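You operate a simulated robot arm through the tools that you are given. There is no shell and no other tool. Be economical: measure what you need, move in short steps, check, and stop when the job is done.

Carry out the task below with a simulated two-armed robot. There is one attempt and no reset: what you move stays moved.

## Task
Draw the pole out to its green band, lock it and stand it in the tray.
Fine: free the wing first, hold the pole while you draw, turn the wing back to lock. Set down upright: black pole.

Only the result counts: the job must be done as asked and must still hold three seconds after the hand-in. Knocking over, shifting, dropping, spilling or breaking anything else fails it.

## Robot
Two 6-joint arms with two-finger parallel grippers on one trunk, on a base that drives. Base frame: it is fixed to the floor where the robot stands at the start and does not move with it; the origin is under the middle of the robot, x ahead of it, y to its left, z up. Readings come in m, degrees, newtons and seconds.
The left shoulder is at the start at [0.06, 0.187, 1.147], the right one opposite. With the tool pointing down near the work surface each hand reaches from about 0.2 to 0.62 m from the robot's upright axis, wherever it stands, measured 20 degrees to its own side. Places, roughly: pole rod [0.5, 0.1, 0.9]; pole wing [0.5, 0, 1]; tray [0.5, 0.4, 0.8]. Payload 1.57 kg a hand.
The tool frame of a hand sits at the grasp point between the pads (the TCP): z along the fingers, y along the line on which they close. The tips reach 0.03 m beyond it. The gripper opens to 0.11 m. The fingers are 0.024 m wide and 0.012 m thick; the gripper's body (0.048 by 0.112 m) begins 0.078 m behind the TCP.
Orientation is that of the tool frame in the base frame, as a unit quaternion [x, y, z, w]. With the fingers straight down and closing along the base's y, the tool's x points along the base's -x, its y along +y and its z along -z.

## Interface
- The arms move only by the tool apply_moves. It takes "left_series", "right_series" or both (then of equal length, played together; a hand with none holds still); each is a list of rows, each a list of 2 entries, a list of its own where there are three numbers: the shift along the tool's x, y, z in m, then the turn, a rotation vector about the tool's x, y, z in rad. In form: [[[dx, dy, dz], [ax, ay, az]], ...]. A call has 1 to 20 rows; each row is the pose to reach, as a shift and turn from the pose commanded when the call began, along the tool's axes at that moment. "left_gripper" and "right_gripper" are, for a hand that has rows, the finger opening in m, from 0 to 0.11, set as the call begins (left out, the last holds). Rows are played at 5 a second. More than 0.05 m and 8.6 degrees between two rows, or a gripper value outside its range, and nothing of the call is played. Where a pose cannot be reached the arm comes as near as it can. A force on the tool above 50 N (or 10 N above the force at the start of the call, whichever is more), or a blocked arm, ends the call early, and 0.2 s more pass. The fingers move at their own pace (about 0.153 m/s each) and stop on an object; they squeeze with about 39 N. The grip force told is the motor's: it shows also when the fingers shut on nothing. Time passes only in rows, and 0.2 s behind the last, so rows that repeat a pose let the fingers close. It gives the time, the measured TCP pose, the force on the tool (base axes), the opening and the grip force at its end, in the units of the frame above (readings bear some noise), with the torque about the TCP (base axes, N m) and any sound that the robot's microphone picked up, and new pictures: "views" is both (left out), scene, wrist or none (wrist: the cameras of the hands that moved).
- Cameras (640 x 400 px; columns grow to the right, rows downward): "scene" is now at [0.0193, 0.0203, 1.699]; the picture's right is [0.23, -0.97, 0.00], its down [-0.67, -0.16, -0.73] and it looks along [0.71, 0.17, -0.69] (base axes); focal length 250 px, centre (320, 200). "left" rides on the left gripper at [0.07, -0.016, -0.141] in its tool frame; the picture's right is [0.23, 0.97, 0.00], its down [-0.86, 0.20, -0.48] and it looks along [-0.47, 0.11, 0.88] (tool axes); focal length 222 px, centre (320, 200). "right" rides on the right gripper at [0.07, 0.016, -0.141] in its tool frame; the picture's right is [-0.23, 0.97, 0.00], its down [-0.86, -0.20, -0.48] and it looks along [-0.47, -0.11, 0.88] (tool axes); focal length 222 px, centre (320, 200). There is no depth. A picture from a camera that has moved, and an enlarged one, comes with that camera's place and axes in the base frame and with its lens.
- move_column(by): slides the trunk up (or, below 0, down) by that many m; the arms and the scene camera ride with it, the base frame stays. It gives what a move gives, with no picture.
- base_move(legs): drives the robot by 1 to 6 legs, each [ahead, left, turn to the left] in m, m and degrees, along the robot's own axes; the way and the turn of a leg run together, so that a leg with both is an arc; at most 1.5 m and 180 degrees a leg. The arms and the cameras ride along, it lands a little off, and it stops where it bumps. It gives what a move gives, and a new picture of the scene camera.
- pan_tilt(pan, tilt): turns the head with the scene camera to pan (to the left, within 86 degrees either way) and tilt (down, from -29 to 69), counted from straight ahead of the robot. It gives what a move gives, and a new picture of the scene camera.
- close_up(camera, box): a new picture of the part [left, top, right, bottom] of that camera's present view, enlarged. It takes no simulated time.
- finish_job(): hands the job in; it is judged then, once.

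Work in short steps. Places have to be worked out from the pictures, the camera data and where the tool is seen: move nearer, look again, correct. Check each grasp and each placing, and mend what went wrong. You have 120 turns and 260 pictures in all, those below and enlarged ones among them. Open the grippers and draw the arms clear of the work before you hand the job in, unless the task says otherwise; then end with one line.

The tools are called after "Request:" as a command line: name --argument value ..., lists and objects as JSON in quotes. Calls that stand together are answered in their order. apply_moves: Moves the arms, as the interface text tells. Its arguments: {"type":"object","properties":{"left_series":{"type":"array"},"left_gripper":{"type":"number"},"right_series":{"type":"array"},"right_gripper":{"type":"number"},"views":{"type":"string","enum":["both","scene","wrist","none"]}},"required":[]} The other tools are called the same way: move_column (by) slides the trunk up or down; base_move (legs) drives the base; pan_tilt (pan, tilt) turns the head that bears the scene camera; close_up (camera, box) takes an enlarged picture of a part of a camera's view; finish_job () hands the job in.

At the start:

```text
time_s: 0.0
left_tcp_pos: [0.3713, 0.2863, 1.3491]
left_tcp_rot: [-0.001, 1.0, 0.0, 0.001]
left_wrist_force: [-0.1, -0.7, 0.7]
left_wrist_torque: [-0.01, -0.05, 0.01]
left_grip_width: 0.1102
left_finger_force: 0.1
right_tcp_pos: [0.402, -0.0471, 1.3]
right_tcp_rot: [0.0, 1.0, 0.001, 0.0]
right_wrist_force: [0.0, 0.1, -0.8]
right_wrist_torque: [-0.02, 0.05, 0.02]
right_grip_width: 0.1099
right_finger_force: 0.1
trunk travel left (down, up): [-0.775, 0.215]
robot x, y, heading: [-0.0005, 0.0041, -0.2]
head pan, tilt: [13.5, 43.4]
```

scene: 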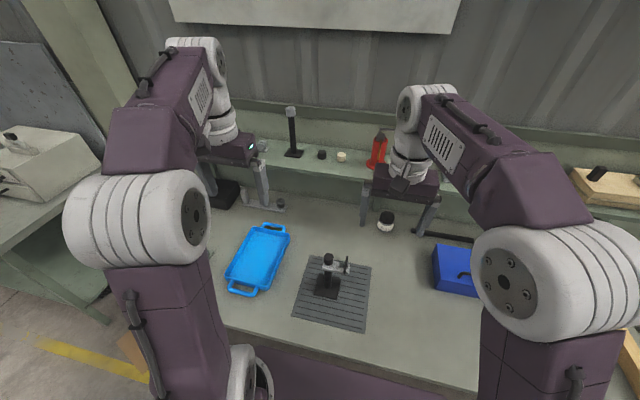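
right: 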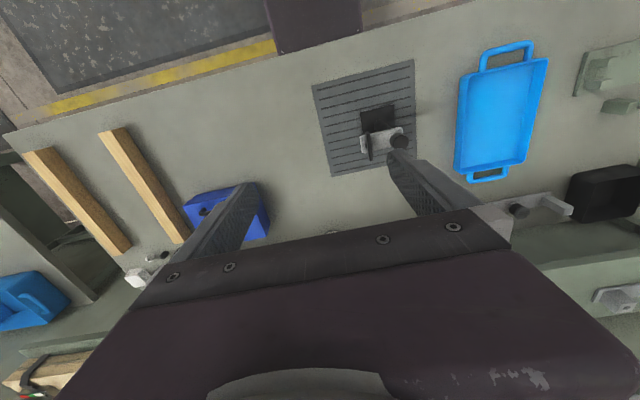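
left: 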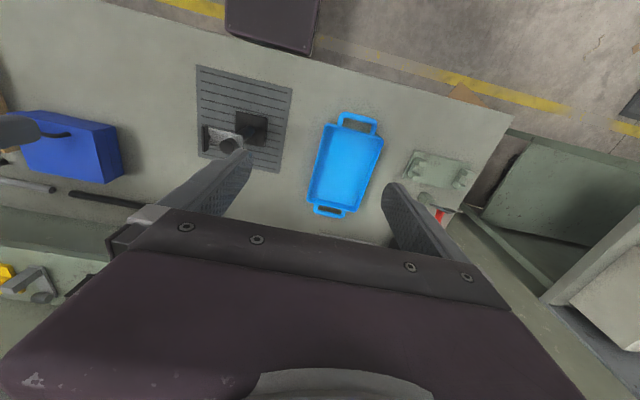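

I start with enlarged looks at the pole to learn its build and location.

Request:
close_up --camera "scene" --box '[280, 230, 390, 335]'

Request:
close_up --camera "right" --box '[300, 50, 430, 180]'

Request:
close_up --camera "left" --box '[180, 60, 300, 180]'

```text
3.81 times, centred on (335, 282) of scene
camera zoom: at [0.0193, 0.0203, 1.699], right [0.23, -0.97, 0.0], down [-0.67, -0.16, -0.73], along [0.71, 0.17, -0.69], focal length 951 px, centre (263, -114)
```

zoom: 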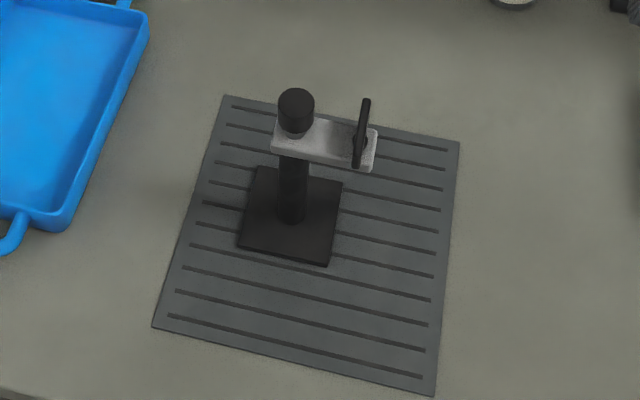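

```text
3.08 times, centred on (365, 115) of right
camera zoom: at [0.3322, -0.0307, 1.4413], right [0.23, 0.97, 0.0], down [0.86, -0.2, 0.48], along [0.47, -0.11, -0.88], focal length 684 px, centre (182, 462)
```

zoom: 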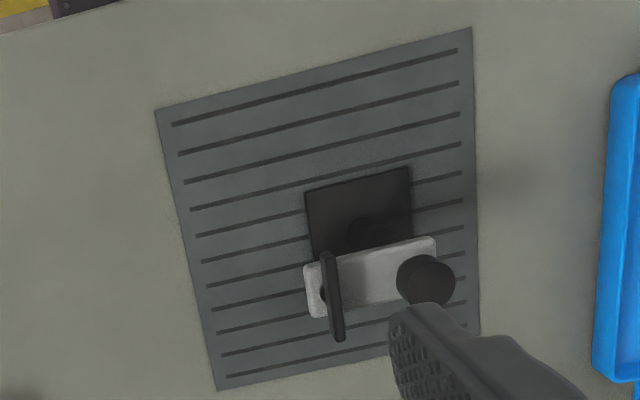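

```text
3.33 times, centred on (240, 120) of left
camera zoom: at [0.2998, 0.2696, 1.4905], right [-0.23, 0.97, 0.0], down [0.85, 0.2, 0.48], along [0.47, 0.11, -0.88], focal length 740 px, centre (587, 467)
```

zoom: 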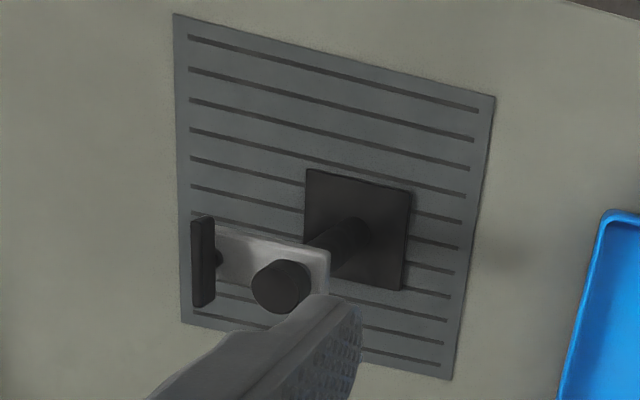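

The knob comes out near (0.478, 0.10, 0.99) and the wing near (0.48, 0.04, 0.965), with the wing's axis along y. I bring the right hand to the -y side, pointing +y and still well clear, to view the wing.

Request:
apply_moves --right_series '[[[-0.006, -0.011, 0.026], [-0.1309, 0, 0]], [[-0.012, -0.022, 0.052], [-0.2618, 0, 0]], [[-0.018, -0.033, 0.078], [-0.3927, 0, 0]], [[-0.024, -0.044, 0.104], [-0.5236, 0, 0]], [[-0.03, -0.055, 0.13], [-0.6545, 0, 0]], [[-0.036, -0.066, 0.156], [-0.7854, 0, 0]], [[-0.042, -0.077, 0.182], [-0.9163, 0, 0]], [[-0.048, -0.088, 0.208], [-1.0472, 0, 0]], [[-0.054, -0.099, 0.234], [-1.1781, 0, 0]], [[-0.06, -0.11, 0.26], [-1.309, 0, 0]], [[-0.066, -0.121, 0.286], [-1.4399, 0, 0]], [[-0.072, -0.13, 0.31], [-1.5708, 0, 0]], [[-0.076, -0.13, 0.33], [-1.5708, 0, 0]]]'

```text
time_s: 2.8
left_tcp_pos: [0.37, 0.2867, 1.3502]
left_tcp_rot: [0.0, 1.0, 0.0, 0.001]
left_wrist_force: [-0.6, 0.5, 0.7]
left_wrist_torque: [-0.02, 0.01, 0.0]
left_grip_width: 0.1098
left_finger_force: 0.0
right_tcp_pos: [0.4699, -0.1769, 0.9853]
right_tcp_rot: [0.001, 0.707, 0.708, 0.0]
right_wrist_force: [-0.4, -0.3, 0.4]
right_wrist_torque: [-0.03, 0.0, 0.01]
right_grip_width: 0.1101
right_finger_force: 0.1
right hand out of reach, approached as far as the arm can: row 13
trunk travel left (down, up): [-0.775, 0.215]
robot x, y, heading: [0.0033, 0.0029, -0.2]
head pan, tilt: [13.5, 43.4]
camera scene: at [0.0187, 0.0207, 1.699], right [0.23, -0.97, 0.0], down [-0.67, -0.16, -0.73], along [0.71, 0.17, -0.69], focal length 250 px, centre (320, 200)
camera right: at [0.3992, -0.3174, 1.0004], right [0.23, 0.0, 0.97], down [0.86, -0.48, -0.2], along [0.47, 0.88, -0.11], focal length 222 px, centre (320, 200)
```

scene: 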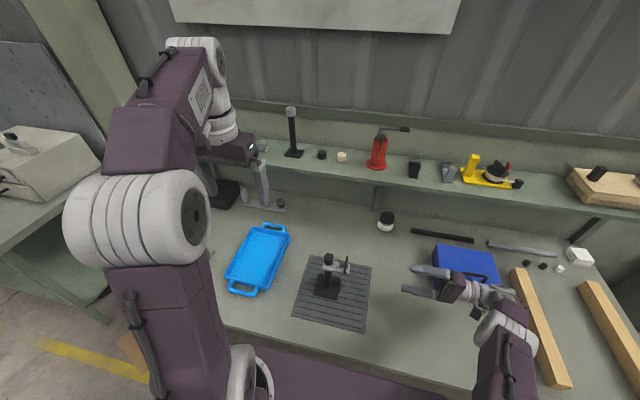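
right: 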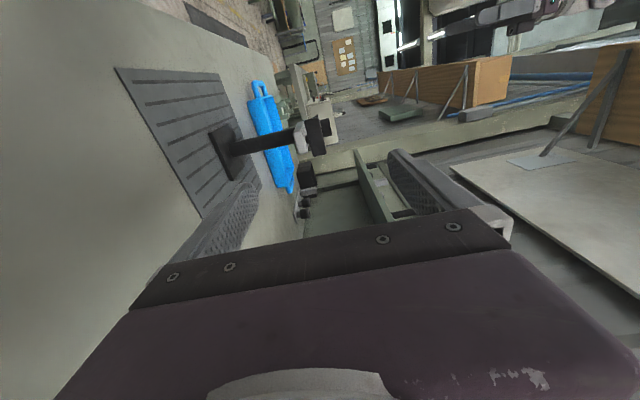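

The right arm hit its reach limit at z 0.985. I enlarge its picture to see the wing from the side.

Request:
close_up --camera "right" --box '[190, 80, 350, 220]'

Request:
close_up --camera "scene" --box '[300, 240, 370, 310]'

Request:
close_up --camera "scene" --box '[265, 95, 345, 165]'

```text
2.86 times, centred on (270, 150) of right
camera zoom: at [0.3992, -0.3174, 1.0004], right [0.23, 0.0, 0.97], down [0.86, -0.48, -0.2], along [0.47, 0.88, -0.11], focal length 635 px, centre (463, 343)
```

zoom: 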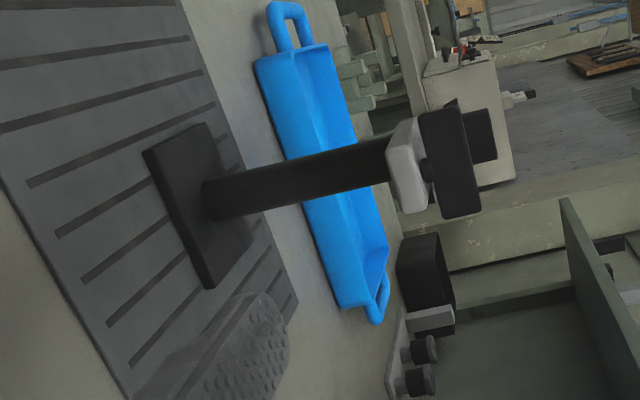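

```text
5.71 times, centred on (335, 275) of scene
camera zoom: at [0.0187, 0.0207, 1.699], right [0.23, -0.97, 0.0], down [-0.67, -0.16, -0.73], along [0.71, 0.17, -0.69], focal length 1427 px, centre (234, -229)
```

zoom: 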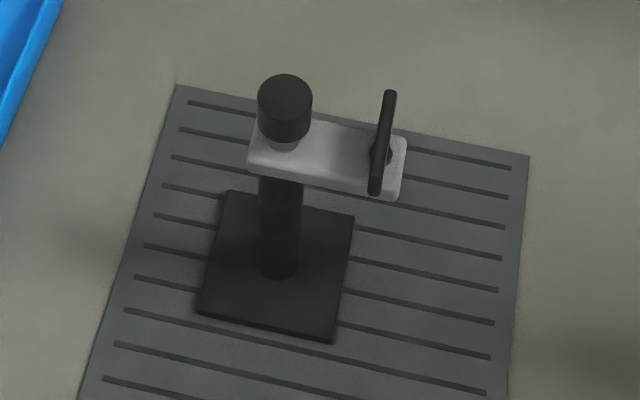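

```text
5.71 times, centred on (305, 130) of scene
camera zoom: at [0.0187, 0.0207, 1.699], right [0.23, -0.97, 0.0], down [-0.67, -0.16, -0.73], along [0.71, 0.17, -0.69], focal length 1427 px, centre (406, 600)
```

zoom: 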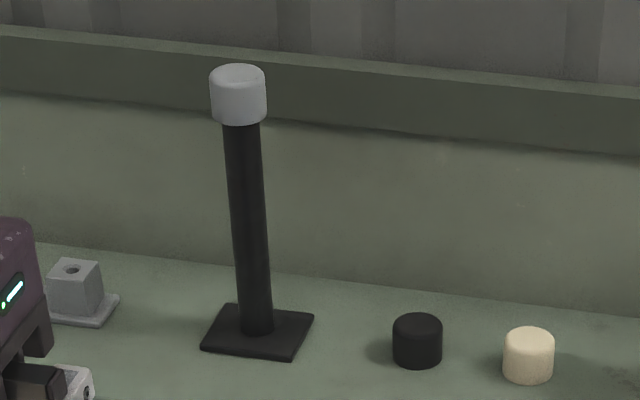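

The wing is a fin on top of the silver block with a vertical axis, so it can be turned from above with the tool down. I bring the left hand to a pre-grasp behind the column, pitched 35° down, and the right hand back to tool-down above the wing.

Request:
apply_moves --left_series '[[[-0.002, -0.0144, 0.031], [0, -0.074, 0]], [[-0.004, -0.0288, 0.062], [0, -0.148, 0]], [[-0.006, -0.0432, 0.092], [0, -0.222, 0]], [[-0.008, -0.0575, 0.123], [0, -0.295, 0]], [[-0.01, -0.072, 0.154], [0, -0.369, 0]], [[-0.012, -0.086, 0.185], [0, -0.443, 0]], [[-0.014, -0.101, 0.215], [0, -0.517, 0]], [[-0.016, -0.115, 0.246], [0, -0.591, 0]], [[-0.018, -0.129, 0.277], [0, -0.665, 0]], [[-0.019, -0.144, 0.308], [0, -0.738, 0]], [[-0.02, -0.158, 0.338], [0, -0.812, 0]], [[-0.02, -0.173, 0.369], [0, -0.886, 0]], [[-0.02, -0.187, 0.4], [0, -0.96, 0]]]' --left_gripper 0.08 --right_series '[[[0, 0.014, 0.0136], [0.1208, 0, 0]], [[0, 0.028, 0.0272], [0.2417, 0, 0]], [[0, 0.043, 0.041], [0.3625, 0, 0]], [[0, 0.057, 0.0545], [0.4833, 0, 0]], [[0, 0.071, 0.068], [0.6042, 0, 0]], [[0, 0.085, 0.0817], [0.725, 0, 0]], [[0, 0.1, 0.0953], [0.8458, 0, 0]], [[0, 0.114, 0.109], [0.9666, 0, 0]], [[0, 0.128, 0.1225], [1.0875, 0, 0]], [[0, 0.142, 0.136], [1.2083, 0, 0]], [[0, 0.157, 0.15], [1.329, 0, 0]], [[0, 0.171, 0.163], [1.45, 0, 0]], [[0, 0.185, 0.177], [1.5708, 0, 0]]]' --right_gripper 0.11

```text
time_s: 5.6
left_tcp_pos: [0.4289, 0.072, 1.0489]
left_tcp_rot: [-0.003, 0.9, 0.003, 0.437]
left_wrist_force: [0.3, 0.3, -0.5]
left_wrist_torque: [0.04, -0.02, 0.01]
left_grip_width: 0.0799
left_finger_force: 0.1
left hand out of reach, approached as far as the arm can: row 8, 9, 10, 11, 12, 13
right_tcp_pos: [0.4709, 0.0028, 1.169]
right_tcp_rot: [0.001, 1.0, -0.002, 0.0]
right_wrist_force: [-0.6, -0.3, 0.6]
right_wrist_torque: [0.02, -0.02, 0.05]
right_grip_width: 0.1103
right_finger_force: 0.1
trunk travel left (down, up): [-0.775, 0.215]
robot x, y, heading: [0.0013, 0.0001, 0.3]
head pan, tilt: [13.5, 43.4]
camera scene: at [0.0186, 0.0215, 1.6989], right [0.23, -0.97, 0.0], down [-0.67, -0.16, -0.73], along [0.71, 0.17, -0.69], focal length 250 px, centre (320, 200)
camera right: at [0.4, 0.0213, 1.31], right [0.23, 0.97, 0.0], down [0.85, -0.2, 0.48], along [0.47, -0.11, -0.88], focal length 222 px, centre (320, 200)
camera left: at [0.2749, 0.0537, 1.0832], right [-0.15, 0.97, -0.17], down [0.15, 0.2, 0.97], along [0.98, 0.12, -0.18], focal length 222 px, centre (320, 200)
```

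scene: 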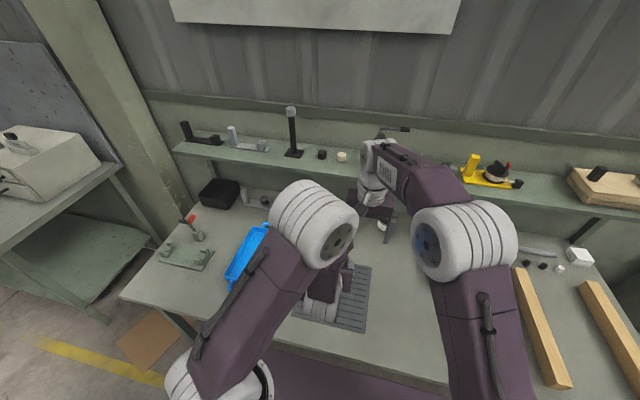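
right: 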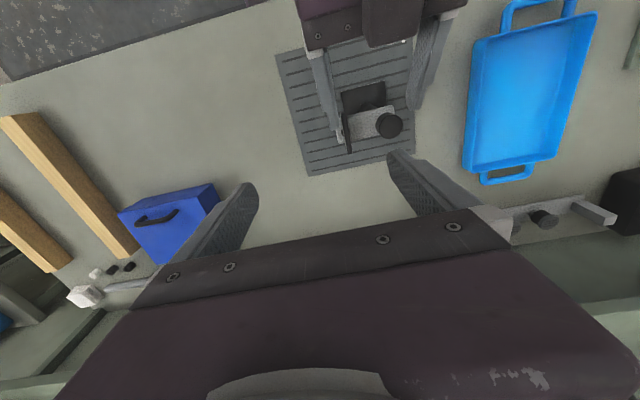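
left: 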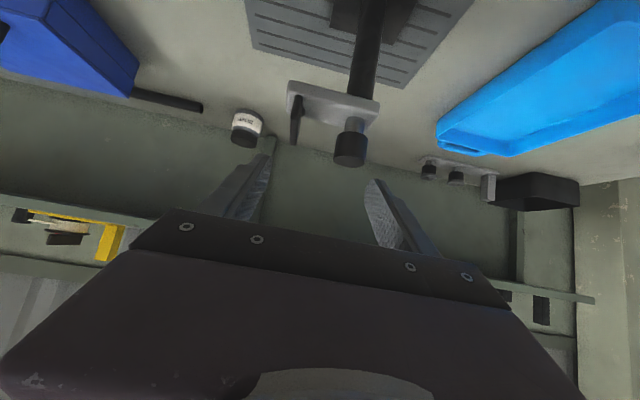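

The left wrist is too close to the body for a straight-on approach. I yaw the left hand 50° so it comes diagonally from the left, staying above everything.

Request:
apply_moves --left_series '[[[0.002, 0.015, -0.003], [0.089, 0, 0.063]], [[0.004, 0.03, -0.006], [0.179, 0, 0.125]], [[0.006, 0.044, -0.009], [0.268, 0, 0.188]], [[0.008, 0.059, -0.012], [0.357, 0, 0.25]], [[0.011, 0.074, -0.016], [0.447, 0, 0.313]], [[0.013, 0.089, -0.019], [0.536, 0, 0.376]], [[0.015, 0.103, -0.022], [0.626, 0, 0.438]], [[0.017, 0.118, -0.025], [0.715, 0, 0.501]]]'

```text
time_s: 7.4
left_tcp_pos: [0.3974, 0.1865, 1.0535]
left_tcp_rot: [0.367, 0.818, -0.202, 0.394]
left_wrist_force: [-0.1, 0.0, 0.2]
left_wrist_torque: [-0.01, 0.03, -0.03]
left_grip_width: 0.0801
left_finger_force: 0.1
left hand out of reach, approached as far as the arm can: row 1, 2, 3, 4, 5, 6
right_tcp_pos: [0.471, 0.0051, 1.1684]
right_tcp_rot: [0.0, 1.0, -0.002, 0.0]
right_wrist_force: [-0.5, -0.5, 0.0]
right_wrist_torque: [-0.05, -0.01, 0.01]
right_grip_width: 0.1102
right_finger_force: 0.0
trunk travel left (down, up): [-0.775, 0.215]
robot x, y, heading: [0.0003, 0.0026, -0.2]
head pan, tilt: [13.5, 43.4]
camera scene: at [0.0198, 0.0218, 1.6989], right [0.23, -0.97, 0.0], down [-0.67, -0.16, -0.73], along [0.71, 0.17, -0.69], focal length 250 px, centre (320, 200)
camera left: at [0.2837, 0.2946, 1.0846], right [0.64, 0.73, -0.22], down [0.27, 0.05, 0.96], along [0.71, -0.68, -0.17], focal length 222 px, centre (320, 200)
```

scene: 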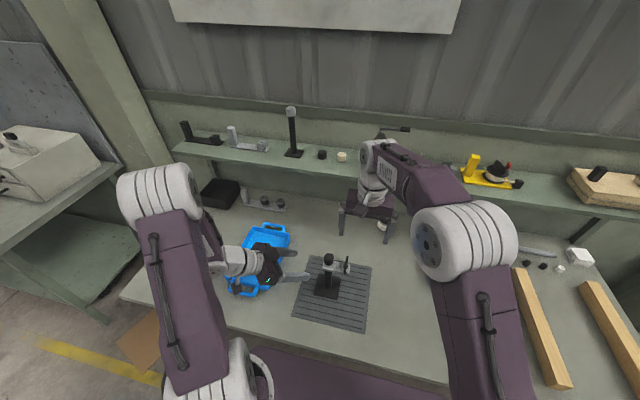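
left: 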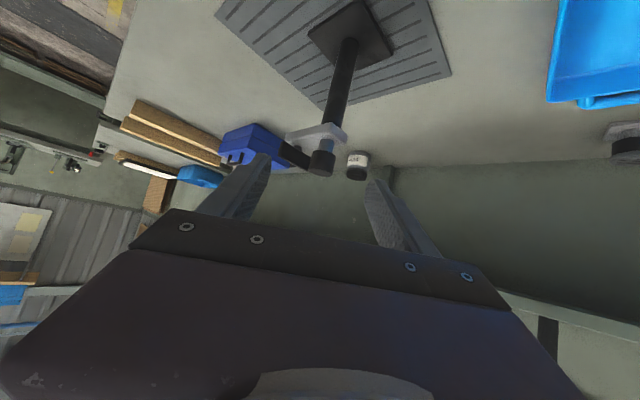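

The left hand now reaches, and the column projects where I expect for (0.478, 0.10). I move to a pre-grasp 0.1 m short of the column.

Request:
apply_moves --left_series '[[[0.017, 0.003, 0.025], [0, 0, 0]], [[0.035, 0.006, 0.051], [0, 0, 0]], [[0.052, 0.009, 0.076], [0, 0, 0]], [[0.0694, 0.0125, 0.102], [0, 0, 0]], [[0.0694, 0.0125, 0.102], [0, 0, 0]]]'

Request:
close_up --camera "right" --box '[250, 20, 450, 180]'

```text
time_s: 8.6
left_tcp_pos: [0.4304, 0.1599, 0.9377]
left_tcp_rot: [0.367, 0.818, -0.202, 0.395]
left_wrist_force: [-0.4, -0.8, 0.3]
left_wrist_torque: [-0.02, 0.03, 0.01]
left_grip_width: 0.0801
left_finger_force: 0.1
right_tcp_pos: [0.4714, 0.0038, 1.1696]
right_tcp_rot: [0.0, 1.0, 0.0, 0.0]
right_wrist_force: [0.3, -0.5, 0.1]
right_wrist_torque: [0.01, 0.01, -0.01]
right_grip_width: 0.1101
right_finger_force: 0.0
trunk travel left (down, up): [-0.775, 0.215]
robot x, y, heading: [-0.0009, -0.0009, 0.0]
head pan, tilt: [13.5, 43.4]
camera scene: at [0.0188, 0.0204, 1.699], right [0.23, -0.97, 0.0], down [-0.67, -0.16, -0.73], along [0.71, 0.17, -0.69], focal length 250 px, centre (320, 200)
camera left: at [0.3173, 0.2695, 0.9685], right [0.65, 0.73, -0.22], down [0.27, 0.05, 0.96], along [0.71, -0.68, -0.17], focal length 222 px, centre (320, 200)
```

scene: 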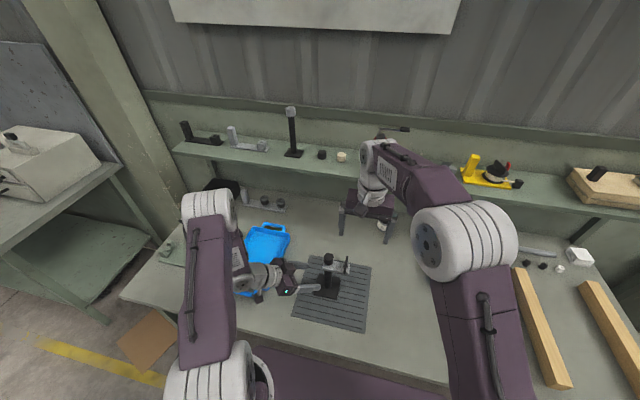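
left: 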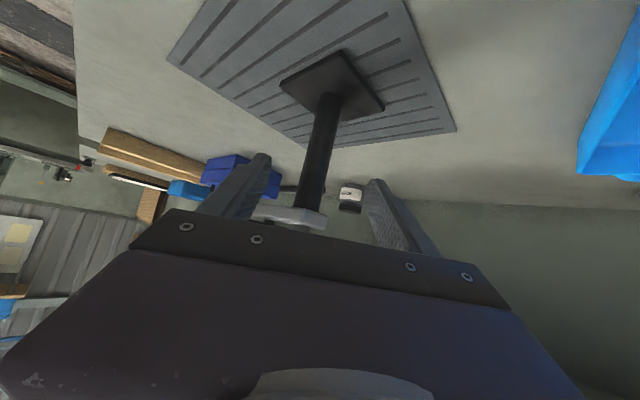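

```text
2.50 times, centred on (350, 100) of right
camera zoom: at [0.4001, 0.0203, 1.3098], right [0.23, 0.97, 0.0], down [0.85, -0.2, 0.48], along [0.47, -0.11, -0.88], focal length 555 px, centre (245, 450)
```

zoom: 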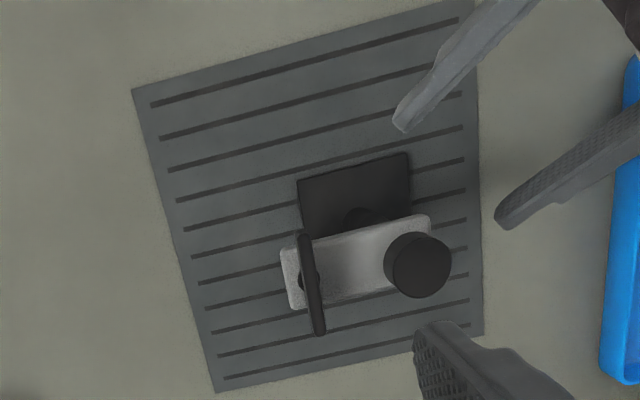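

Knob axis refines to about (0.482, 0.102) and the fin to centre (0.482, 0.042), lying along x. I advance the left hand onto the column.

Request:
apply_moves --left_series '[[[0, 0.001, 0.025], [0, 0, 0]], [[0, 0.002, 0.05], [0, 0, 0]], [[0, 0.0025, 0.075], [0, 0, 0]], [[0, 0.0025, 0.1], [0, 0, 0]], [[0, 0.0025, 0.1], [0, 0, 0]]]'

Request:
close_up --camera "right" --box '[250, 20, 450, 180]'

```text
time_s: 9.8
left_tcp_pos: [0.4798, 0.1037, 0.8728]
left_tcp_rot: [0.366, 0.818, -0.202, 0.395]
left_wrist_force: [0.5, 0.4, -0.8]
left_wrist_torque: [-0.02, 0.02, -0.03]
left_grip_width: 0.0799
left_finger_force: 0.0
right_tcp_pos: [0.4722, 0.0028, 1.1692]
right_tcp_rot: [0.0, 1.0, 0.0, 0.001]
right_wrist_force: [0.2, -1.0, 0.1]
right_wrist_torque: [0.02, 0.0, 0.03]
right_grip_width: 0.1102
right_finger_force: 0.2
trunk travel left (down, up): [-0.775, 0.215]
robot x, y, heading: [-0.0008, -0.0038, 0.1]
head pan, tilt: [13.5, 43.4]
camera scene: at [0.0188, 0.0206, 1.699], right [0.23, -0.97, 0.0], down [-0.67, -0.16, -0.73], along [0.71, 0.17, -0.69], focal length 250 px, centre (320, 200)
camera left: at [0.3667, 0.2117, 0.9045], right [0.64, 0.73, -0.22], down [0.27, 0.05, 0.96], along [0.71, -0.68, -0.17], focal length 222 px, centre (320, 200)
```

scene: 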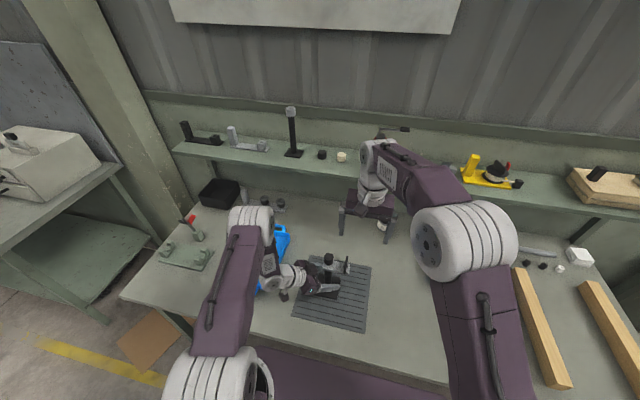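
left: 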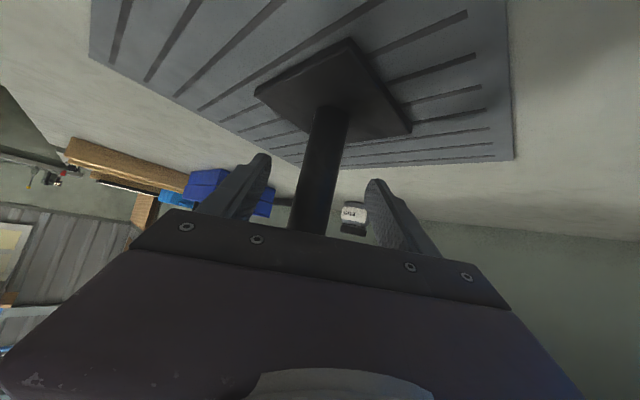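

```text
2.50 times, centred on (350, 100) of right
camera zoom: at [0.4001, 0.0205, 1.3098], right [0.23, 0.97, 0.0], down [0.85, -0.2, 0.48], along [0.47, -0.11, -0.88], focal length 555 px, centre (245, 450)
```

zoom: 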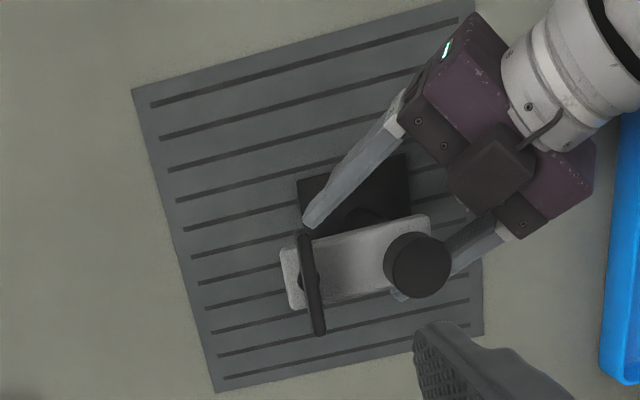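

The column stands between the left fingers. I close the left hand on it.

Request:
apply_moves --left_series '[[[0, 0, 0], [0, 0, 0]], [[0, 0, 0], [0, 0, 0]], [[0, 0, 0], [0, 0, 0]], [[0, 0, 0], [0, 0, 0]]]' --left_gripper 0.0 --views "wrist"

Request:
close_up --camera "right" --box '[250, 20, 450, 180]'

```text
time_s: 10.8
left_tcp_pos: [0.4801, 0.1062, 0.8738]
left_tcp_rot: [0.367, 0.817, -0.202, 0.396]
left_wrist_force: [2.1, 4.7, 10.9]
left_wrist_torque: [0.94, -0.77, 0.11]
left_grip_width: 0.0271
left_finger_force: 37.6
right_tcp_pos: [0.4704, 0.0046, 1.1691]
right_tcp_rot: [-0.001, 1.0, 0.0, -0.001]
right_wrist_force: [-0.1, 0.1, 0.0]
right_wrist_torque: [0.01, 0.01, 0.0]
right_grip_width: 0.1101
right_finger_force: 0.0
trunk travel left (down, up): [-0.775, 0.215]
robot x, y, heading: [-0.0031, -0.0012, -0.1]
head pan, tilt: [13.5, 43.4]
camera left: at [0.3668, 0.2123, 0.9052], right [0.64, 0.73, -0.22], down [0.27, 0.05, 0.96], along [0.72, -0.68, -0.17], focal length 222 px, centre (320, 200)
```

left: 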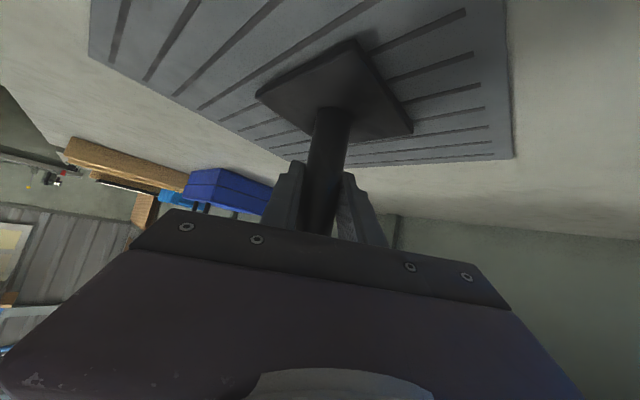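

```text
2.50 times, centred on (350, 100) of right
camera zoom: at [0.3995, 0.0208, 1.3101], right [0.23, 0.97, 0.0], down [0.85, -0.2, 0.48], along [0.47, -0.11, -0.88], focal length 555 px, centre (245, 450)
```

zoom: 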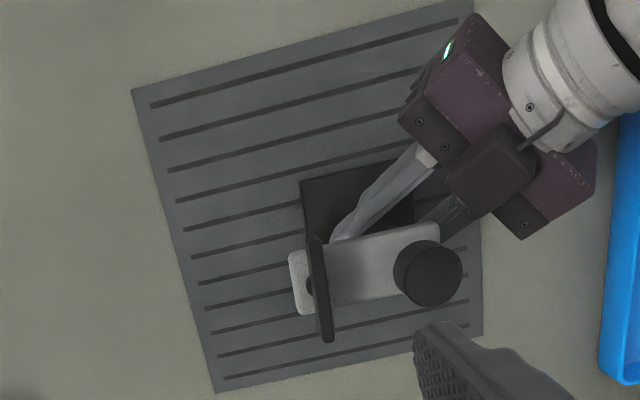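

Column held (27 mm), but the knob moved about 5 mm and there's a 11 N reaction; the closing axis is about 3° off horizontal. I roll the tool by 0.052 rad to level it and check the force.

Request:
apply_moves --left_series '[[[0, 0, 0], [0, 0, 0.026]], [[0, 0, 0], [0, 0, 0.052]], [[0, 0, 0], [0, 0, 0.052]]]' --views "none"

Request:
close_up --camera "right" --box '[250, 20, 450, 180]'

Request:
close_up --camera "left" --box '[240, 20, 440, 240]'

```text
time_s: 11.6
left_tcp_pos: [0.479, 0.1032, 0.8721]
left_tcp_rot: [0.389, 0.808, -0.193, 0.398]
left_wrist_force: [0.3, 0.0, -0.5]
left_wrist_torque: [0.06, 0.0, 0.04]
left_grip_width: 0.0271
left_finger_force: 37.4
right_tcp_pos: [0.4724, 0.0035, 1.168]
right_tcp_rot: [0.0, 1.0, -0.001, 0.0]
right_wrist_force: [-0.5, 0.0, 0.6]
right_wrist_torque: [0.0, -0.04, -0.02]
right_grip_width: 0.11
right_finger_force: 0.1
trunk travel left (down, up): [-0.775, 0.215]
robot x, y, heading: [0.0009, -0.0005, -0.1]
head pan, tilt: [13.5, 43.4]
```

```text
2.50 times, centred on (350, 100) of right
camera zoom: at [0.401, 0.02, 1.3094], right [0.23, 0.97, 0.0], down [0.86, -0.2, 0.48], along [0.47, -0.11, -0.88], focal length 555 px, centre (245, 450)
```

zoom: 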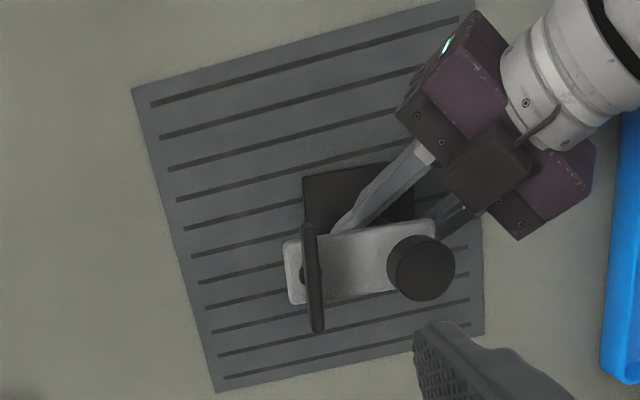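

```text
1.82 times, centred on (340, 130) of left
camera zoom: at [0.3691, 0.2133, 0.9042], right [0.67, 0.72, -0.18], down [0.25, 0.02, 0.97], along [0.7, -0.7, -0.16], focal length 404 px, centre (284, 327)
```

zoom: 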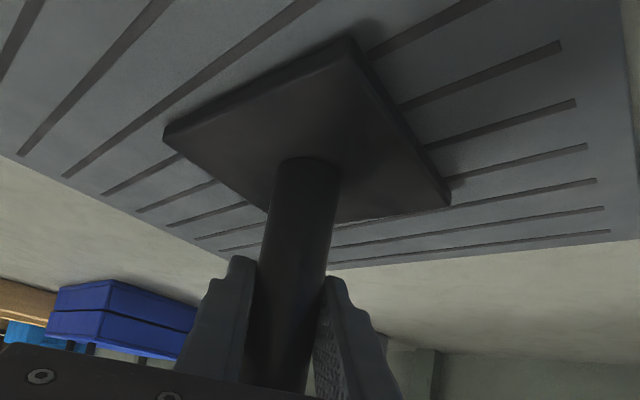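

Forces are near zero now; the pole stands free of strain in the left grip. I bring the right hand over the fin with a narrow opening.

Request:
apply_moves --right_series '[[[-0.002, 0.013, 0.025], [0, 0, 0]], [[-0.004, 0.026, 0.05], [0, 0, 0]], [[-0.0066, 0.0395, 0.088], [0, 0, 0]], [[-0.0066, 0.0395, 0.088], [0, 0, 0]]]' --right_gripper 0.042 --views "wrist"

Request:
close_up --camera "right" --box '[230, 80, 430, 260]'

```text
time_s: 12.6
left_tcp_pos: [0.4796, 0.1024, 0.8734]
left_tcp_rot: [0.388, 0.808, -0.192, 0.399]
left_wrist_force: [-0.6, 0.5, 0.5]
left_wrist_torque: [0.04, 0.01, 0.0]
left_grip_width: 0.0268
left_finger_force: 37.8
right_tcp_pos: [0.4761, 0.0409, 1.078]
right_tcp_rot: [0.0, 1.0, 0.0, 0.0]
right_wrist_force: [0.8, 0.8, 0.0]
right_wrist_torque: [-0.02, 0.03, 0.01]
right_grip_width: 0.0419
right_finger_force: 0.1
trunk travel left (down, up): [-0.775, 0.215]
robot x, y, heading: [0.0021, -0.0002, -0.2]
head pan, tilt: [13.5, 43.4]
camera right: at [0.405, 0.0577, 1.2194], right [0.23, 0.97, 0.0], down [0.86, -0.2, 0.48], along [0.47, -0.11, -0.88], focal length 222 px, centre (320, 200)
```

right: 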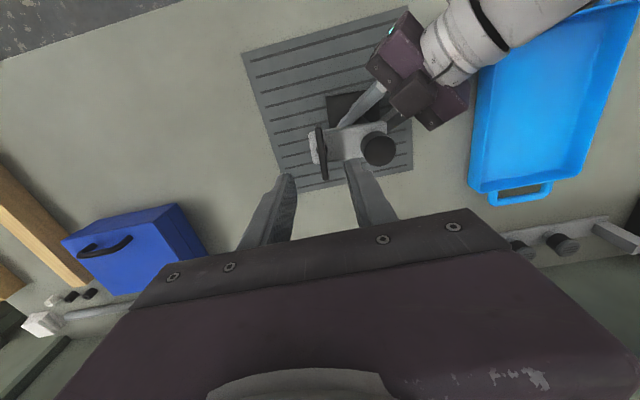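

```text
2.22 times, centred on (330, 170) of right
camera zoom: at [0.405, 0.0577, 1.2194], right [0.23, 0.97, 0.0], down [0.86, -0.2, 0.48], along [0.47, -0.11, -0.88], focal length 494 px, centre (298, 267)
```

zoom: 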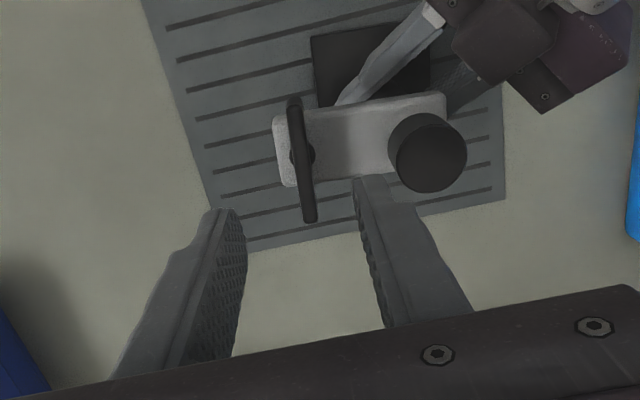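

Triangulation puts the fin at (0.476, 0.043, 0.973). I descend around it to z≈0.992 and close.

Request:
apply_moves --right_series '[[[0, 0.002, 0.03], [0, 0, 0]], [[0, 0.002, 0.06], [0, 0, 0]], [[0, 0.002, 0.075], [0, 0, 0]], [[0, 0.002, 0.086], [0, 0, 0]], [[0, 0.002, 0.086], [0, 0, 0]]]' --views "none"

Request:
close_up --camera "right" --box '[230, 80, 430, 260]'

Request:
close_up --camera "scene" --box '[280, 220, 390, 310]'

```text
time_s: 13.8
left_tcp_pos: [0.4793, 0.1039, 0.8744]
left_tcp_rot: [0.389, 0.808, -0.193, 0.399]
left_wrist_force: [-0.2, -0.7, -0.1]
left_wrist_torque: [0.06, -0.03, 0.03]
left_grip_width: 0.0267
left_finger_force: 37.7
right_tcp_pos: [0.4762, 0.0449, 0.995]
right_tcp_rot: [-0.001, 1.0, 0.0, 0.0]
right_wrist_force: [-0.7, 0.0, -0.6]
right_wrist_torque: [-0.01, -0.02, -0.02]
right_grip_width: 0.042
right_finger_force: 0.1
trunk travel left (down, up): [-0.775, 0.215]
robot x, y, heading: [-0.0031, -0.0035, 0.2]
head pan, tilt: [13.5, 43.4]
```

```text
2.22 times, centred on (330, 170) of right
camera zoom: at [0.4062, 0.0607, 1.1349], right [0.23, 0.97, 0.0], down [0.86, -0.2, 0.48], along [0.47, -0.11, -0.88], focal length 494 px, centre (298, 267)
```

zoom: 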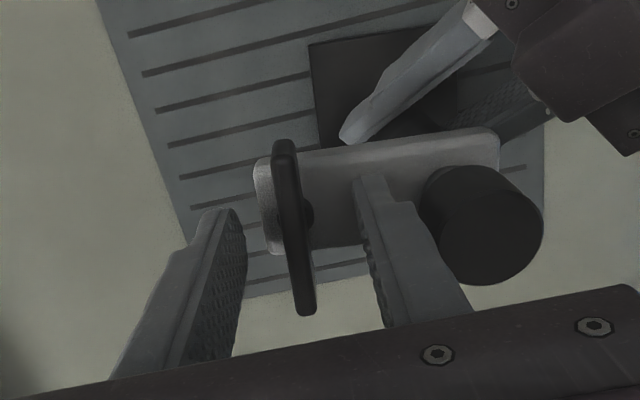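

```text
4.44 times, centred on (335, 265) of scene
camera zoom: at [0.0199, 0.0203, 1.699], right [0.23, -0.97, 0.0], down [-0.67, -0.16, -0.73], along [0.71, 0.17, -0.69], focal length 1110 px, centre (253, -89)
```

zoom: 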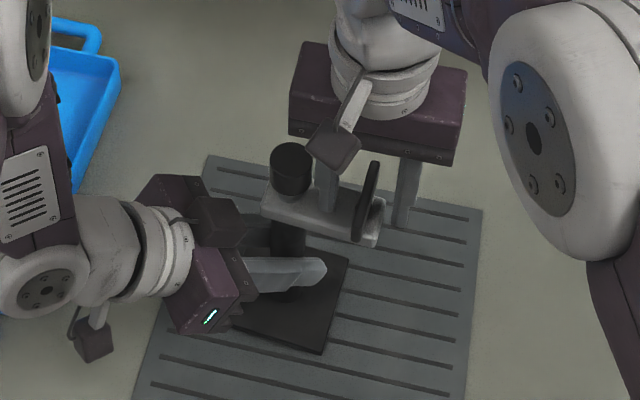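

The fin sits between the right fingers with no contact force. I close on it.

Request:
apply_moves --right_series '[[[0, 0, 0], [0, 0, 0]], [[0, 0, 0], [0, 0, 0]], [[0, 0, 0], [0, 0, 0]]]' --right_gripper 0.0 --views "none"

Request:
close_up --camera "right" --box '[230, 80, 430, 260]'

```text
time_s: 14.6
left_tcp_pos: [0.48, 0.1039, 0.874]
left_tcp_rot: [0.387, 0.808, -0.192, 0.4]
left_wrist_force: [1.3, 4.5, -2.0]
left_wrist_torque: [-0.28, 0.08, 0.1]
left_grip_width: 0.0262
left_finger_force: 37.4
right_tcp_pos: [0.4779, 0.0436, 0.9937]
right_tcp_rot: [0.0, 1.0, 0.0, -0.001]
right_wrist_force: [-2.2, -4.1, 1.3]
right_wrist_torque: [-0.1, 0.12, -0.02]
right_grip_width: 0.0128
right_finger_force: 29.5
trunk travel left (down, up): [-0.775, 0.215]
robot x, y, heading: [0.0022, -0.0, -0.1]
head pan, tilt: [13.5, 43.4]
```

```text
2.22 times, centred on (330, 170) of right
camera zoom: at [0.4062, 0.0607, 1.135], right [0.23, 0.97, 0.0], down [0.86, -0.2, 0.48], along [0.46, -0.11, -0.88], focal length 494 px, centre (298, 267)
```

zoom: 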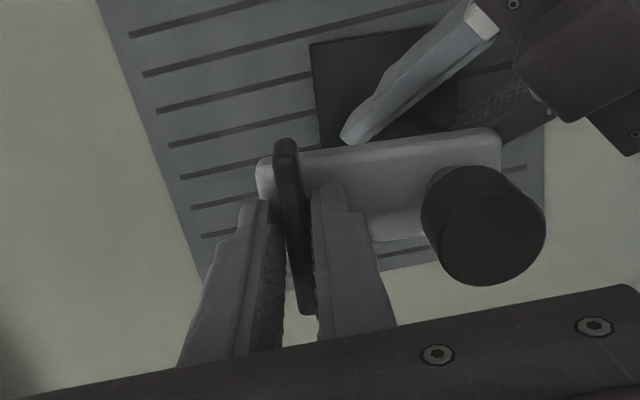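

Gripped at 12.8 mm. I turn 16° counter-clockwise (seen from above) as a trial, watching the torque.

Request:
apply_moves --right_series '[[[0, 0, 0], [0, 0, -0.07]], [[0, 0, 0], [0, 0, -0.14]], [[0, 0, 0], [0, 0, -0.21]], [[0, 0, 0], [0, 0, -0.28]]]' --views "none"

Request:
close_up --camera "right" --box '[230, 80, 430, 260]'

```text
time_s: 15.6
left_tcp_pos: [0.4813, 0.1036, 0.8736]
left_tcp_rot: [0.388, 0.808, -0.192, 0.399]
left_wrist_force: [10.5, 3.9, -9.5]
left_wrist_torque: [0.32, 0.65, 0.59]
left_grip_width: 0.0266
left_finger_force: 37.3
right_tcp_pos: [0.4775, 0.0437, 0.994]
right_tcp_rot: [-0.14, 0.99, -0.001, -0.001]
right_wrist_force: [-9.4, -3.6, 9.6]
right_wrist_torque: [-0.2, 0.55, -0.02]
right_grip_width: 0.0131
right_finger_force: 29.7
trunk travel left (down, up): [-0.775, 0.215]
robot x, y, heading: [0.0019, -0.0011, 0.2]
head pan, tilt: [13.5, 43.4]
```

```text
2.22 times, centred on (330, 170) of right
camera zoom: at [0.4048, 0.0407, 1.1349], right [-0.05, 1.0, 0.0], down [0.88, 0.05, 0.48], along [0.48, 0.02, -0.88], focal length 494 px, centre (298, 267)
```

zoom: 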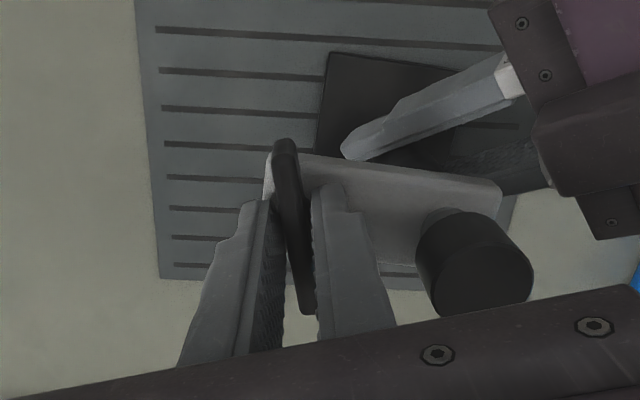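

The wing turns freely with the hand (block rotated relative to it), with modest side forces. I shift the hand ~2 mm to relieve them and continue the turn to about 45°.

Request:
apply_moves --right_series '[[[0.002, 0.0005, -0.002], [0, 0, 0]], [[0.002, 0.0005, -0.002], [0, 0, -0.1]], [[0.002, 0.0005, -0.002], [0, 0, -0.2]], [[0.002, 0.0005, -0.002], [0, 0, -0.3]], [[0.002, 0.0005, -0.002], [0, 0, -0.4]], [[0.002, 0.0005, -0.002], [0, 0, -0.5]]]' --views "none"

Request:
close_up --camera "right" --box '[230, 80, 430, 260]'

```text
time_s: 17.0
left_tcp_pos: [0.4805, 0.1024, 0.8744]
left_tcp_rot: [0.389, 0.807, -0.193, 0.4]
left_wrist_force: [1.3, -5.4, 19.1]
left_wrist_torque: [-0.67, 0.15, 0.18]
left_grip_width: 0.0268
left_finger_force: 37.2
right_tcp_pos: [0.4766, 0.0444, 0.9954]
right_tcp_rot: [-0.382, 0.924, 0.0, -0.001]
right_wrist_force: [-1.8, 4.9, -19.2]
right_wrist_torque: [0.02, 0.15, -0.02]
right_grip_width: 0.0129
right_finger_force: 29.7
trunk travel left (down, up): [-0.775, 0.215]
robot x, y, heading: [-0.0038, -0.0012, -0.1]
head pan, tilt: [13.5, 43.4]
```

```text
2.22 times, centred on (330, 170) of right
camera zoom: at [0.4145, 0.0069, 1.1366], right [-0.52, 0.85, 0.0], down [0.75, 0.46, 0.48], along [0.41, 0.25, -0.88], focal length 494 px, centre (298, 267)
```

zoom: 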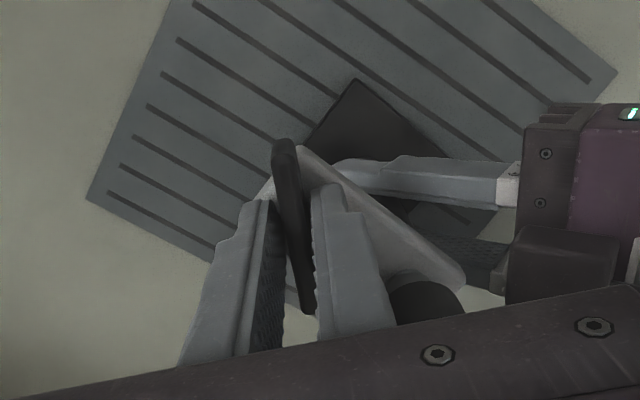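

Turned 45° so far with very little torque. I relieve the vertical load (1.3 mm down) and go on to 90°.

Request:
apply_moves --right_series '[[[0, 0, 0.0013], [0, 0, 0]], [[0, 0, 0.0013], [0, 0, -0.1]], [[0, 0, 0.0013], [0, 0, -0.2]], [[0, 0, 0.0013], [0, 0, -0.3]], [[0, 0, 0.0013], [0, 0, -0.4]], [[0, 0, 0.0013], [0, 0, -0.5]], [[0, 0, 0.0013], [0, 0, -0.6]], [[0, 0, 0.0013], [0, 0, -0.7]], [[0, 0, 0.0013], [0, 0, -0.785]]]' --views "none"

Request:
close_up --camera "right" --box '[230, 80, 430, 260]'

Request:
close_up --camera "scene" --box '[280, 220, 390, 310]'

```text
time_s: 19.0
left_tcp_pos: [0.4799, 0.1037, 0.8734]
left_tcp_rot: [0.388, 0.808, -0.191, 0.399]
left_wrist_force: [5.0, -11.5, 6.7]
left_wrist_torque: [0.2, 0.49, 0.53]
left_grip_width: 0.0268
left_finger_force: 37.5
right_tcp_pos: [0.4779, 0.0434, 0.9953]
right_tcp_rot: [-0.705, 0.709, 0.001, 0.0]
right_wrist_force: [-4.6, 11.4, -6.4]
right_wrist_torque: [0.64, 0.1, -0.21]
right_grip_width: 0.0128
right_finger_force: 29.5
trunk travel left (down, up): [-0.775, 0.215]
robot x, y, heading: [-0.0008, 0.0013, -0.2]
head pan, tilt: [13.5, 43.4]
```

```text
2.22 times, centred on (330, 170) of right
camera zoom: at [0.4599, -0.0258, 1.1357], right [-0.97, 0.23, 0.0], down [0.2, 0.85, 0.48], along [0.11, 0.47, -0.88], focal length 494 px, centre (298, 267)
```

zoom: 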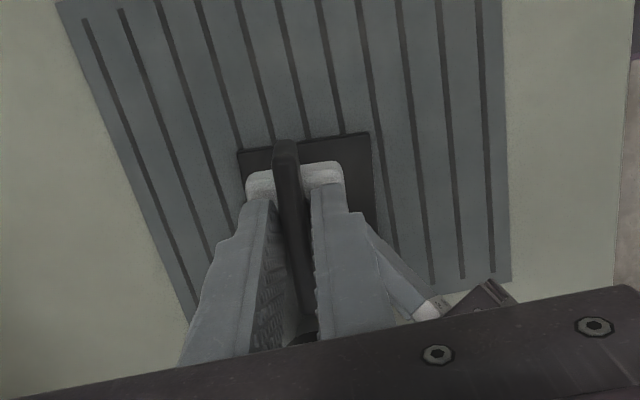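

```text
4.44 times, centred on (335, 265) of scene
camera zoom: at [0.02, 0.0204, 1.699], right [0.23, -0.97, 0.0], down [-0.67, -0.16, -0.73], along [0.71, 0.17, -0.69], focal length 1110 px, centre (253, -89)
```

zoom: 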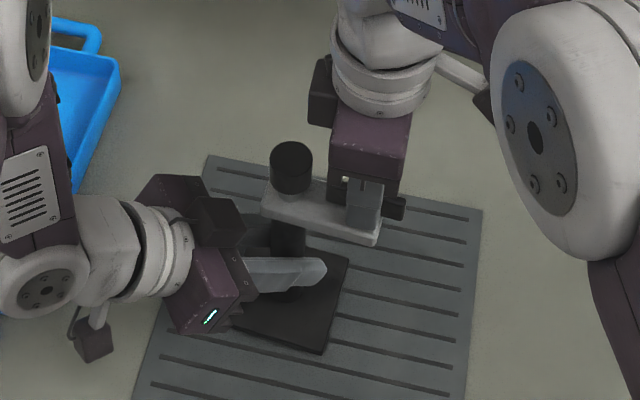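

Turned 90°, the wing now lies along the block, and some resisting torque appears. I try a small bit more to tell whether this is the stop.

Request:
apply_moves --right_series '[[[0, 0, 0], [0, 0, -0.05]], [[0, 0, 0], [0, 0, -0.1]], [[0, 0, 0], [0, 0, -0.1]]]' --views "none"

Request:
close_up --camera "right" --box '[230, 80, 430, 260]'

```text
time_s: 19.8
left_tcp_pos: [0.4782, 0.1031, 0.8735]
left_tcp_rot: [0.388, 0.808, -0.192, 0.399]
left_wrist_force: [0.2, -2.3, 4.6]
left_wrist_torque: [-0.35, -0.05, 0.11]
left_grip_width: 0.0271
left_finger_force: 37.3
right_tcp_pos: [0.4772, 0.0419, 0.9943]
right_tcp_rot: [0.74, -0.672, 0.0, 0.0]
right_wrist_force: [-0.8, 3.1, -5.1]
right_wrist_torque: [0.24, 0.04, -0.11]
right_grip_width: 0.0133
right_finger_force: 30.0
trunk travel left (down, up): [-0.775, 0.215]
robot x, y, heading: [0.0022, -0.0014, 0.1]
head pan, tilt: [13.5, 43.4]
```

```text
2.22 times, centred on (330, 170) of right
camera zoom: at [0.4669, -0.0275, 1.1356], right [-0.99, 0.13, 0.0], down [0.12, 0.87, 0.48], along [0.06, 0.47, -0.88], focal length 494 px, centre (298, 267)
```

zoom: 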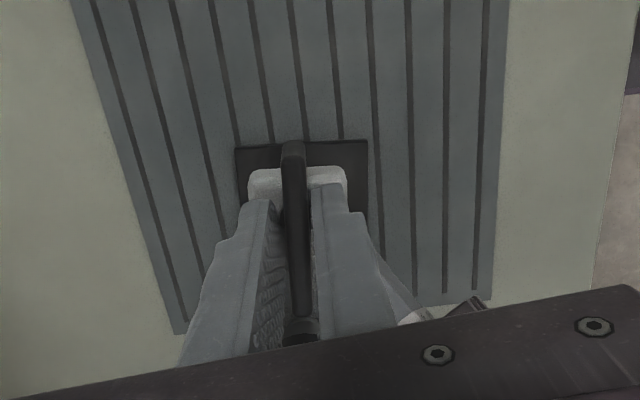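

The fin slipped slightly in the grip, so the 90° position is the end stop: the wing should be free. I open and rise, then move over the knob.

Request:
apply_moves --right_series '[[[0, 0, 0], [0, 0, 0]], [[0, 0, 0], [0, 0, 0]], [[0, 0, -0.03], [0, 0, 0]], [[0, 0, -0.06], [0, 0, 0]], [[0, 0, -0.08], [0, 0, 0.05]], [[-0.03, -0.006, -0.08], [0, 0, 0.094]], [[-0.0607, -0.0117, -0.08], [0, 0, 0.094]], [[-0.0607, -0.0117, -0.08], [0, 0, 0.094]]]' --right_gripper 0.06 --views "none"

Request:
close_up --camera "right" --box '[230, 80, 430, 260]'

Request:
close_up --camera "scene" --box '[280, 220, 390, 310]'

```text
time_s: 21.6
left_tcp_pos: [0.4796, 0.1018, 0.8733]
left_tcp_rot: [0.388, 0.808, -0.192, 0.399]
left_wrist_force: [0.2, -0.8, 0.1]
left_wrist_torque: [0.08, 0.02, 0.03]
left_grip_width: 0.0265
left_finger_force: 37.2
right_tcp_pos: [0.4827, 0.1042, 1.0763]
right_tcp_rot: [0.707, -0.707, -0.001, 0.0]
right_wrist_force: [0.5, -0.9, -0.7]
right_wrist_torque: [-0.02, 0.02, -0.02]
right_grip_width: 0.0598
right_finger_force: 0.0
trunk travel left (down, up): [-0.775, 0.215]
robot x, y, heading: [-0.0003, -0.0012, -0.2]
head pan, tilt: [13.5, 43.4]
```

```text
2.22 times, centred on (330, 170) of right
camera zoom: at [0.4639, 0.035, 1.2166], right [-0.97, 0.23, 0.0], down [0.2, 0.85, 0.48], along [0.11, 0.47, -0.88], focal length 494 px, centre (298, 267)
```

zoom: 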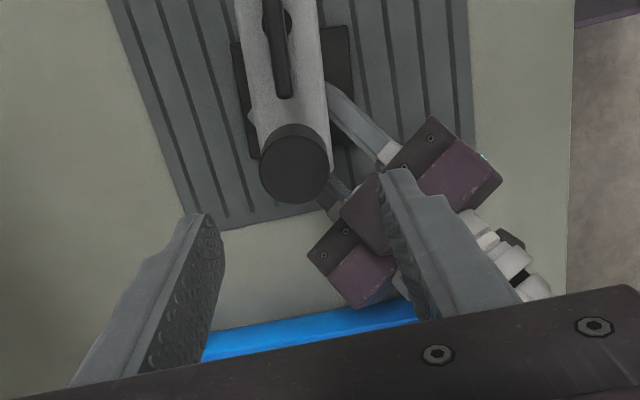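

```text
4.44 times, centred on (335, 265) of scene
camera zoom: at [0.0196, 0.0193, 1.699], right [0.23, -0.97, 0.0], down [-0.67, -0.16, -0.73], along [0.71, 0.17, -0.69], focal length 1110 px, centre (253, -89)
```

zoom: 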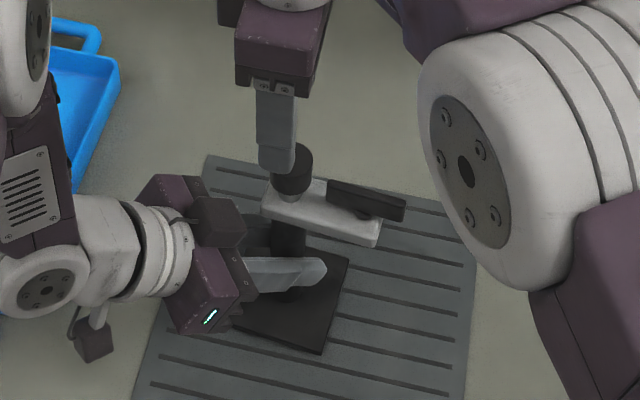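

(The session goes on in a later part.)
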